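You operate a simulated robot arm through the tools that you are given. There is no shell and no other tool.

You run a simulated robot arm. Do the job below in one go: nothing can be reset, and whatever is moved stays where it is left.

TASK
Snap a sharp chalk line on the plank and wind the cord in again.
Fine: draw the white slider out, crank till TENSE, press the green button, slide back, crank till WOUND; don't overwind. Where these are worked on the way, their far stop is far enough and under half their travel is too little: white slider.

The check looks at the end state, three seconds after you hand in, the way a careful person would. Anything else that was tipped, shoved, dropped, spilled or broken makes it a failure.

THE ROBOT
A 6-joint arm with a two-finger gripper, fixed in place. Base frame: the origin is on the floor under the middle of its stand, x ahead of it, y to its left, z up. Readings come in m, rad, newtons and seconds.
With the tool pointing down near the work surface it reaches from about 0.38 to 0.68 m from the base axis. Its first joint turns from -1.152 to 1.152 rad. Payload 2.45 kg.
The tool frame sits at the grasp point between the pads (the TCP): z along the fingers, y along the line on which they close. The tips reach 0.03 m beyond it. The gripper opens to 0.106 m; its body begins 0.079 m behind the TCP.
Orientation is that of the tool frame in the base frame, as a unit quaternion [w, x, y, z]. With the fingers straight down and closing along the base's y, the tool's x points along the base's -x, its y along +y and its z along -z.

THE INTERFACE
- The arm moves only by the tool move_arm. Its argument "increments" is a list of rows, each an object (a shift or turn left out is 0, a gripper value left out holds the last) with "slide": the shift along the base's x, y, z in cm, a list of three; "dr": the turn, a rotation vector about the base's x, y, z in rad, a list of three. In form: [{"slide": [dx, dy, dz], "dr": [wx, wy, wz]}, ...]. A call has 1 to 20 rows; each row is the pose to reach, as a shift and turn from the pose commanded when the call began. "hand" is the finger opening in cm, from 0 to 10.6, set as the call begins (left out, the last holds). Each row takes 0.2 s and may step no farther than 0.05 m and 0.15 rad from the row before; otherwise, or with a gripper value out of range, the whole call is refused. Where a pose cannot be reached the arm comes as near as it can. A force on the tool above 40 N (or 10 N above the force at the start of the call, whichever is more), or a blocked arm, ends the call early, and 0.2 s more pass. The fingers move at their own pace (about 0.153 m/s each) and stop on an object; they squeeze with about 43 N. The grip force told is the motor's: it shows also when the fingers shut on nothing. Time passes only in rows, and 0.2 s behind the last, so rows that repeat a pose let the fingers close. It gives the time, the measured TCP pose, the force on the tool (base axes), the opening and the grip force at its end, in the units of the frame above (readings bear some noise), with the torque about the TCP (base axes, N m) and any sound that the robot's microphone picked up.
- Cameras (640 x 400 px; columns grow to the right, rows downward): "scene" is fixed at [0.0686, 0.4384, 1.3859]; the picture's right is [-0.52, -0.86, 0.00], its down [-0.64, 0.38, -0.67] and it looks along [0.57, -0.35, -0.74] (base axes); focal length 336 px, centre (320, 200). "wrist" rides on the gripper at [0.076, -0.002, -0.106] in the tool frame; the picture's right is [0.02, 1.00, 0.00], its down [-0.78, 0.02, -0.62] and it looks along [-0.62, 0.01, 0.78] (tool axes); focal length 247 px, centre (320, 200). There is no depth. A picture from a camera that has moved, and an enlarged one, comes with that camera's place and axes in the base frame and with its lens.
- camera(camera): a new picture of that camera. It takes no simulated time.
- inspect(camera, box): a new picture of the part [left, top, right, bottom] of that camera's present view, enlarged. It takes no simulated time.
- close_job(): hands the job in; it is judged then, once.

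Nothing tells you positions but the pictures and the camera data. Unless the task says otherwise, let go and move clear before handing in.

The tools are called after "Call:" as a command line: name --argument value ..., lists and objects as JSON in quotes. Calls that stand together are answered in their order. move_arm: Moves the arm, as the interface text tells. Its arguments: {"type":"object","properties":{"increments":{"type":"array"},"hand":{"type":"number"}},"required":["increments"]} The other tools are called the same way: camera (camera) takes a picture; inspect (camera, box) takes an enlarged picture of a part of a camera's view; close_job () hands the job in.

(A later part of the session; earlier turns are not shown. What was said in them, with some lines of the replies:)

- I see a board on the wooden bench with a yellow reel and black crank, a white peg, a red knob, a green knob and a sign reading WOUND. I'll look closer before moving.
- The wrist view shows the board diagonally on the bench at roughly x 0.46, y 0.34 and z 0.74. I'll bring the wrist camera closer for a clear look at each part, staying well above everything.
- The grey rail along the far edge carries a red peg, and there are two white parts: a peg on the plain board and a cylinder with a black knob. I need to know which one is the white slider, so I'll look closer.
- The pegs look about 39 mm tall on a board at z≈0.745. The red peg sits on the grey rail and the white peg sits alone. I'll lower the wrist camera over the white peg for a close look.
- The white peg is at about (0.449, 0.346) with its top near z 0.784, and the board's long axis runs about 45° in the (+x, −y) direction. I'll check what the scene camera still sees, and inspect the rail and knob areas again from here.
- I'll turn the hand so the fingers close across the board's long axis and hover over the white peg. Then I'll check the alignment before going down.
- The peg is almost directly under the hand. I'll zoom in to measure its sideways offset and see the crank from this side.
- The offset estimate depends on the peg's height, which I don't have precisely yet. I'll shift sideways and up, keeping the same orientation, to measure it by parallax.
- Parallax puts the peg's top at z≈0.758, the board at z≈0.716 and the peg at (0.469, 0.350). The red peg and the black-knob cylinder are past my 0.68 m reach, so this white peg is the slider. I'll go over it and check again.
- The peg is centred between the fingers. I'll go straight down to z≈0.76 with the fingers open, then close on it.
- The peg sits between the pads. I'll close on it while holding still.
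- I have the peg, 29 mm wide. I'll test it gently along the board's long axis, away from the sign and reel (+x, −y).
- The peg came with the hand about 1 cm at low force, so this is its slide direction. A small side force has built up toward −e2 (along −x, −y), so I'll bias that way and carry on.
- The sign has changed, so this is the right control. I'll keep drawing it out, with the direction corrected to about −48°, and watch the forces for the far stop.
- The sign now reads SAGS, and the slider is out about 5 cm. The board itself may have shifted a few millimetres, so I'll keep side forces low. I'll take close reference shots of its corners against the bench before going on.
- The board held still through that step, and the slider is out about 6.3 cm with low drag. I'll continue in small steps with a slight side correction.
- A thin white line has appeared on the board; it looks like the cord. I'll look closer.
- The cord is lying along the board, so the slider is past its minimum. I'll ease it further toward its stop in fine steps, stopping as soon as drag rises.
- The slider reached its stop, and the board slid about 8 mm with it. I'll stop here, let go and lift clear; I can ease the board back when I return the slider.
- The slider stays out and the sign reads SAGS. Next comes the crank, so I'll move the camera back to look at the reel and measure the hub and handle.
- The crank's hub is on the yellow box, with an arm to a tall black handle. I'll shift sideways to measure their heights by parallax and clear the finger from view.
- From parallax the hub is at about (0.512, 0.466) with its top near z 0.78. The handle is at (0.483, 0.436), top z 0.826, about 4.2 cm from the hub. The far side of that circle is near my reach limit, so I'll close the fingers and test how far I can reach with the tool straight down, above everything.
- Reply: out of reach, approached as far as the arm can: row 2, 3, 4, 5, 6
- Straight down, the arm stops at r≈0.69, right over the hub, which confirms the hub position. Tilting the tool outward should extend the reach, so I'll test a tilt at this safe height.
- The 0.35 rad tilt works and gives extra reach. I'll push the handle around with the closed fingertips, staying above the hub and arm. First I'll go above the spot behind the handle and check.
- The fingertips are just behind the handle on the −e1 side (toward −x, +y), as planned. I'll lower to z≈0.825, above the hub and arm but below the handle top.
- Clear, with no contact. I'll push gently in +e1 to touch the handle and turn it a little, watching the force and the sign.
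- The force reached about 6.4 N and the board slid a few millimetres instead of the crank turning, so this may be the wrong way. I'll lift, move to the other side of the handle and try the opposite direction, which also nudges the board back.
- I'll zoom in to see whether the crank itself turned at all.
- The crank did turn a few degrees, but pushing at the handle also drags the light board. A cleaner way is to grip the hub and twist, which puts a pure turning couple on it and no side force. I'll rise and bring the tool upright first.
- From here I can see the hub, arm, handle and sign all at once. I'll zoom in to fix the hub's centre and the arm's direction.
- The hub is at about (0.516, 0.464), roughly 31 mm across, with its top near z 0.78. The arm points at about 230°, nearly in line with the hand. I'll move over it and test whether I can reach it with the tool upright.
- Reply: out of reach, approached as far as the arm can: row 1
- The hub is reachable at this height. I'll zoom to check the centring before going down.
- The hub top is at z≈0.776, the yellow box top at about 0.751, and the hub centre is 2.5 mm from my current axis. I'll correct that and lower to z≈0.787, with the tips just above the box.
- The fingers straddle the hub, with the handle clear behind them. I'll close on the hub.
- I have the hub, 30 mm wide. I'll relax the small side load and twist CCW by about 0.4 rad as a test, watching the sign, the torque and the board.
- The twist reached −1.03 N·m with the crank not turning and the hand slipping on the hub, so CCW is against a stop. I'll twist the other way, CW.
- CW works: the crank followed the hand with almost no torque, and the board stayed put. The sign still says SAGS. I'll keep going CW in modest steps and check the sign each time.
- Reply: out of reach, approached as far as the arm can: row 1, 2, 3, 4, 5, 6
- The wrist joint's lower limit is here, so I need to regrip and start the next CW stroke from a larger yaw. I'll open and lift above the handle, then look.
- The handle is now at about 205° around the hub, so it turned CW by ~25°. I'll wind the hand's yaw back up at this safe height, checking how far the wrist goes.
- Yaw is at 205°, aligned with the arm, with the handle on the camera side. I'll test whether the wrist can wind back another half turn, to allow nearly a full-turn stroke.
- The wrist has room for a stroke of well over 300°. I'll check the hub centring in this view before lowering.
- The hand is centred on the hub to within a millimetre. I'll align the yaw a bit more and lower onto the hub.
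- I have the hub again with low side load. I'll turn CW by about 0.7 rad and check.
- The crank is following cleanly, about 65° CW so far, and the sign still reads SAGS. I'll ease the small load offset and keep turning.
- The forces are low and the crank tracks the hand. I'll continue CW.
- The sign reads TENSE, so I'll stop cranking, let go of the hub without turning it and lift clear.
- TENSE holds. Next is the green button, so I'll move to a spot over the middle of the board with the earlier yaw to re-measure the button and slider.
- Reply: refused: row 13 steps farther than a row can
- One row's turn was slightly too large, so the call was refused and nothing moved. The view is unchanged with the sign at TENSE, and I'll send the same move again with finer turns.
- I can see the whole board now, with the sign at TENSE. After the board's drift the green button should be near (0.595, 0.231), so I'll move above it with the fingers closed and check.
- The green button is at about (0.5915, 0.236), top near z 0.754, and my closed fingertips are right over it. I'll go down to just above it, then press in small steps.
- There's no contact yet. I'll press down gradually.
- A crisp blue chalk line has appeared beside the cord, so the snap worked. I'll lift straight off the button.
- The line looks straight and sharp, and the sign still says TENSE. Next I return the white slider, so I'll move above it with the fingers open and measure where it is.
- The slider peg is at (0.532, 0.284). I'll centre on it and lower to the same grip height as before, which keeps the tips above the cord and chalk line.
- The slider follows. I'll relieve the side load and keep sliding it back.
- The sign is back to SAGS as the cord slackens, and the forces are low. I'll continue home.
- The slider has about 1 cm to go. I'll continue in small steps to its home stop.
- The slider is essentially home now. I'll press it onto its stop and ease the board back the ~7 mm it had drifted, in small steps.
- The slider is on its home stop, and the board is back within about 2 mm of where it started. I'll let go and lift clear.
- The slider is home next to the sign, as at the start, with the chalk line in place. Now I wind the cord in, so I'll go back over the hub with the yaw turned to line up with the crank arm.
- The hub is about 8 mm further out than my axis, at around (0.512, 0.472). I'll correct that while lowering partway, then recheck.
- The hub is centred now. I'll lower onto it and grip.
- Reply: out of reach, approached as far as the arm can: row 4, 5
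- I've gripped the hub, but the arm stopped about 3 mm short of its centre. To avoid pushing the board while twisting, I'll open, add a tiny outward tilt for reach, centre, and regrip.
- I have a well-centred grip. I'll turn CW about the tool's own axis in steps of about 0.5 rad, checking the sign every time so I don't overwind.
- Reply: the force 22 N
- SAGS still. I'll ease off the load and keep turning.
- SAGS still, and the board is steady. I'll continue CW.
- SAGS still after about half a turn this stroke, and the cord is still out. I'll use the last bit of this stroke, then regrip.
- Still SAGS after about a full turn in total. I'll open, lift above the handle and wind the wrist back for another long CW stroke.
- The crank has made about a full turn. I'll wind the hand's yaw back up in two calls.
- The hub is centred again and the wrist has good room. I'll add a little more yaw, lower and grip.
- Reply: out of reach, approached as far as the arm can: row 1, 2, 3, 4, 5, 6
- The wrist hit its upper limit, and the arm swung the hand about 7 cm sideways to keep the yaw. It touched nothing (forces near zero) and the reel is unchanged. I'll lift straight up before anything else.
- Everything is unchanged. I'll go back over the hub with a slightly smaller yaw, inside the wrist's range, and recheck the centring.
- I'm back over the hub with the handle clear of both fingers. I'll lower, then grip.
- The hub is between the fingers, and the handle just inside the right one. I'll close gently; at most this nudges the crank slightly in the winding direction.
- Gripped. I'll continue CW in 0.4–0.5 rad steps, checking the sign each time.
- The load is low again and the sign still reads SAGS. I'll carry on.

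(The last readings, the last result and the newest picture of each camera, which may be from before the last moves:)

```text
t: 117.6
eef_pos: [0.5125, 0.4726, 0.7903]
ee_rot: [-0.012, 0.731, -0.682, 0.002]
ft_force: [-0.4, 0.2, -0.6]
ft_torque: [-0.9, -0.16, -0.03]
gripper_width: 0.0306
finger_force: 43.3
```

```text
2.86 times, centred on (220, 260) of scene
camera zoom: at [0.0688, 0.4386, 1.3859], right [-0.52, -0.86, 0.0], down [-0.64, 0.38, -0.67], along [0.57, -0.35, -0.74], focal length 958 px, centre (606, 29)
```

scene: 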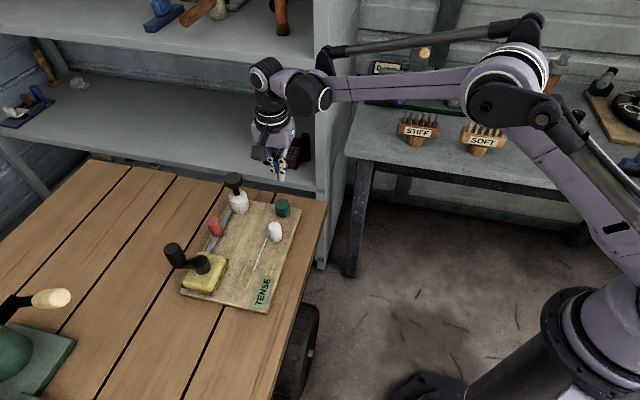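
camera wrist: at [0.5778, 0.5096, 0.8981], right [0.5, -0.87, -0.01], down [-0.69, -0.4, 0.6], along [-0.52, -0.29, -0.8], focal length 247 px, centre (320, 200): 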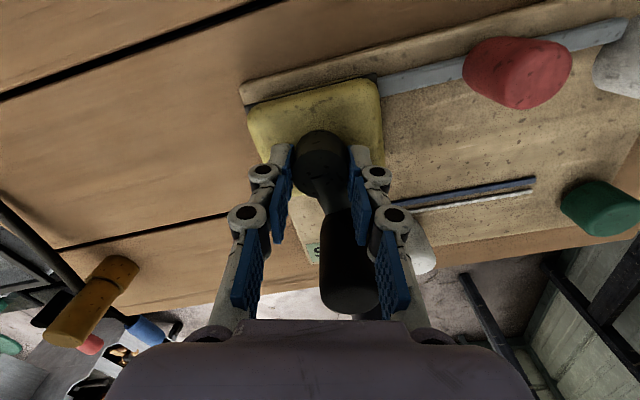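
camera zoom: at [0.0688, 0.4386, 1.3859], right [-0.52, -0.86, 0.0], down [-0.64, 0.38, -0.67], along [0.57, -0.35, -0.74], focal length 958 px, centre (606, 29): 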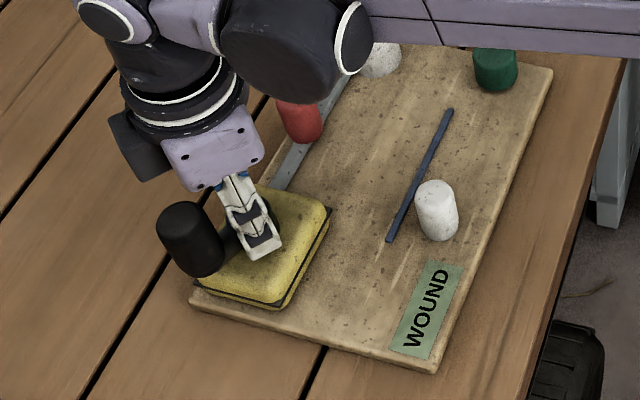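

The sign reads WOUND and the white cord is gone, leaving only the blue chalk line. I'll stop turning, open and lift straight off.

Call:
move_arm --hand 6 --increments '[{"slide": [0, 0, 0]}, {"slide": [0, 0, 0]}, {"slide": [0, 0, 2]}, {"slide": [0, 0, 5]}, {"slide": [0, 0, 8]}, {"slide": [0, 0, 8]}]'

Call:
inspect --camera "scene" --box '[140, 190, 300, 330]'

Call:
camera --camera "wrist"

```text
t: 119.0
eef_pos: [0.513, 0.4747, 0.8707]
ee_rot: [-0.013, 0.731, -0.682, 0.002]
ft_force: [-0.8, -0.7, 0.4]
ft_torque: [0.02, 0.02, 0.02]
gripper_width: 0.0601
finger_force: 0.1
```

```text
2.86 times, centred on (220, 260) of scene
camera zoom: at [0.0686, 0.4384, 1.3859], right [-0.52, -0.86, 0.0], down [-0.64, 0.38, -0.67], along [0.57, -0.35, -0.74], focal length 958 px, centre (606, 29)
```

zoom: 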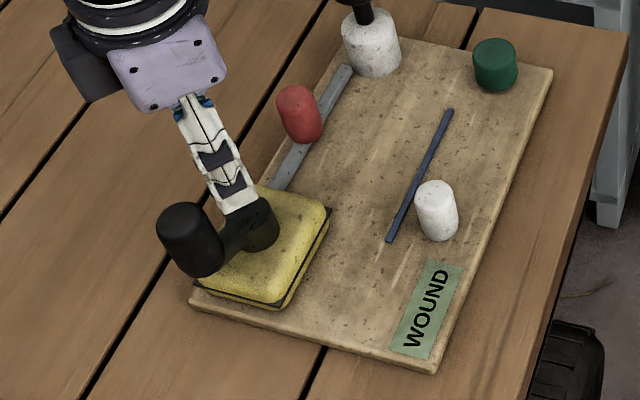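

```text
taken
camera wrist: at [0.518, 0.3963, 0.9764], right [-1.0, -0.09, -0.02], down [-0.08, 0.77, 0.63], along [-0.04, 0.63, -0.77], focal length 247 px, centre (320, 200)
```

wrist: 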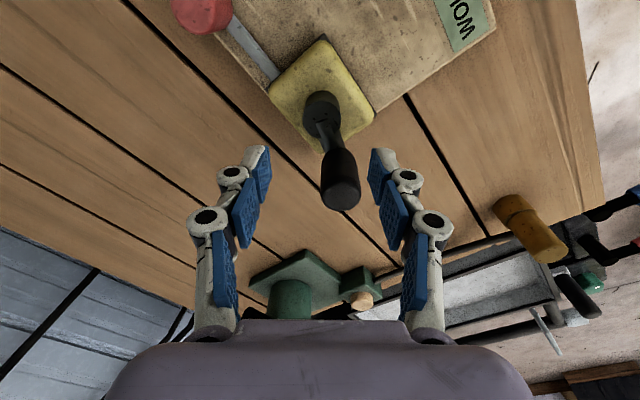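

WOUND holds with the hand off. I'll back the arm up and away from the bench, then check the whole scene.

Call:
move_arm --increments '[{"slide": [0, 0, 3]}, {"slide": [-2, -1.6, 6]}, {"slide": [-4.5, -3.6, 9]}, {"slide": [-7, -5.6, 12]}, {"slide": [-9.5, -7.6, 15]}, {"slide": [-12, -9.6, 17]}, {"slide": [-14.5, -11.6, 18]}, {"slide": [-17, -13.6, 19]}, {"slide": [-17, -13.6, 19]}]'

Call:
camera --camera "scene"

Call:
inspect --camera "scene" --box '[160, 165, 320, 325]'

```text
t: 121.0
eef_pos: [0.3431, 0.3397, 1.0617]
ee_rot: [-0.013, 0.731, -0.682, 0.002]
ft_force: [-0.4, 0.6, 0.1]
ft_torque: [0.0, 0.0, 0.01]
gripper_width: 0.0599
finger_force: 0.1
```

```text
taken
```

scene: 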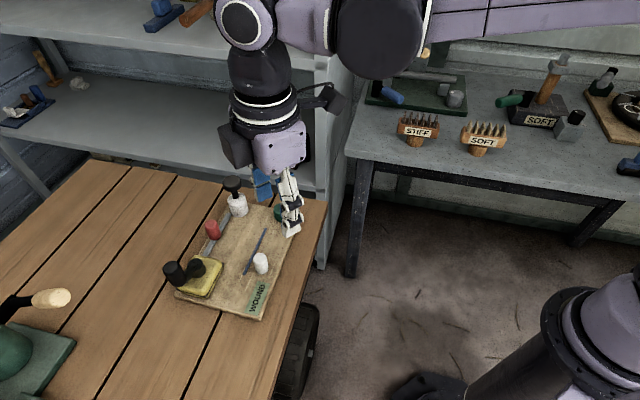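

```text
2.50 times, centred on (240, 245) of scene
camera zoom: at [0.0686, 0.4384, 1.3859], right [-0.52, -0.86, 0.0], down [-0.64, 0.38, -0.67], along [0.57, -0.35, -0.74], focal length 839 px, centre (520, 88)
```

zoom: 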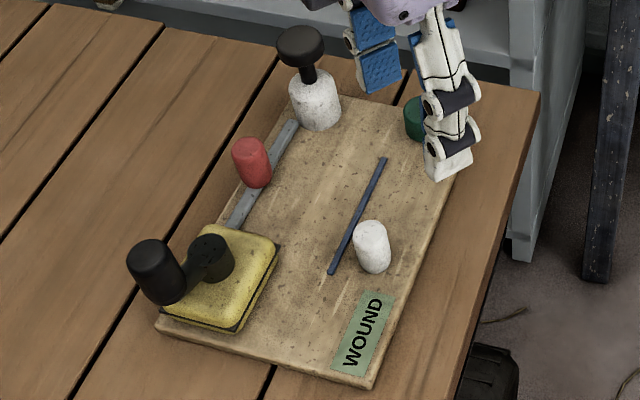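

The sign reads WOUND, a sharp blue line is on the board, the slider is home and the cord is wound in. The red peg, black-knob plunger and everything around look untouched, the board is about where it started, and the arm is clear. I'll hand the job in.

Call:
close_job

```text
The job is handed in.
```

I snapped the chalk line and wound the cord back in. The blue line on the board is straight and sharp, the white slider is home and the sign reads WOUND. I have handed the job in, but no verdict came back.

- **Board movement:** the board is light and slid while I worked. It moved about 8 mm at the slider's far stop and a few more millimetres when I first pushed the crank the wrong way. I eased it back, and it now sits within a few millimetres of where it started.
- **Winding:** I stopped cranking as soon as the sign showed TENSE, and again at WOUND. WOUND held after I let go.
- **Near miss:** while I was regripping the crank, the wrist hit its limit and the arm swung the hand about 7 cm sideways beside the reel. The forces stayed near zero and nothing looked changed afterwards.
- **Everything else:** I never used the red peg or the black-knob plunger, and nothing around the board looked disturbed. The arm is clear of the board.
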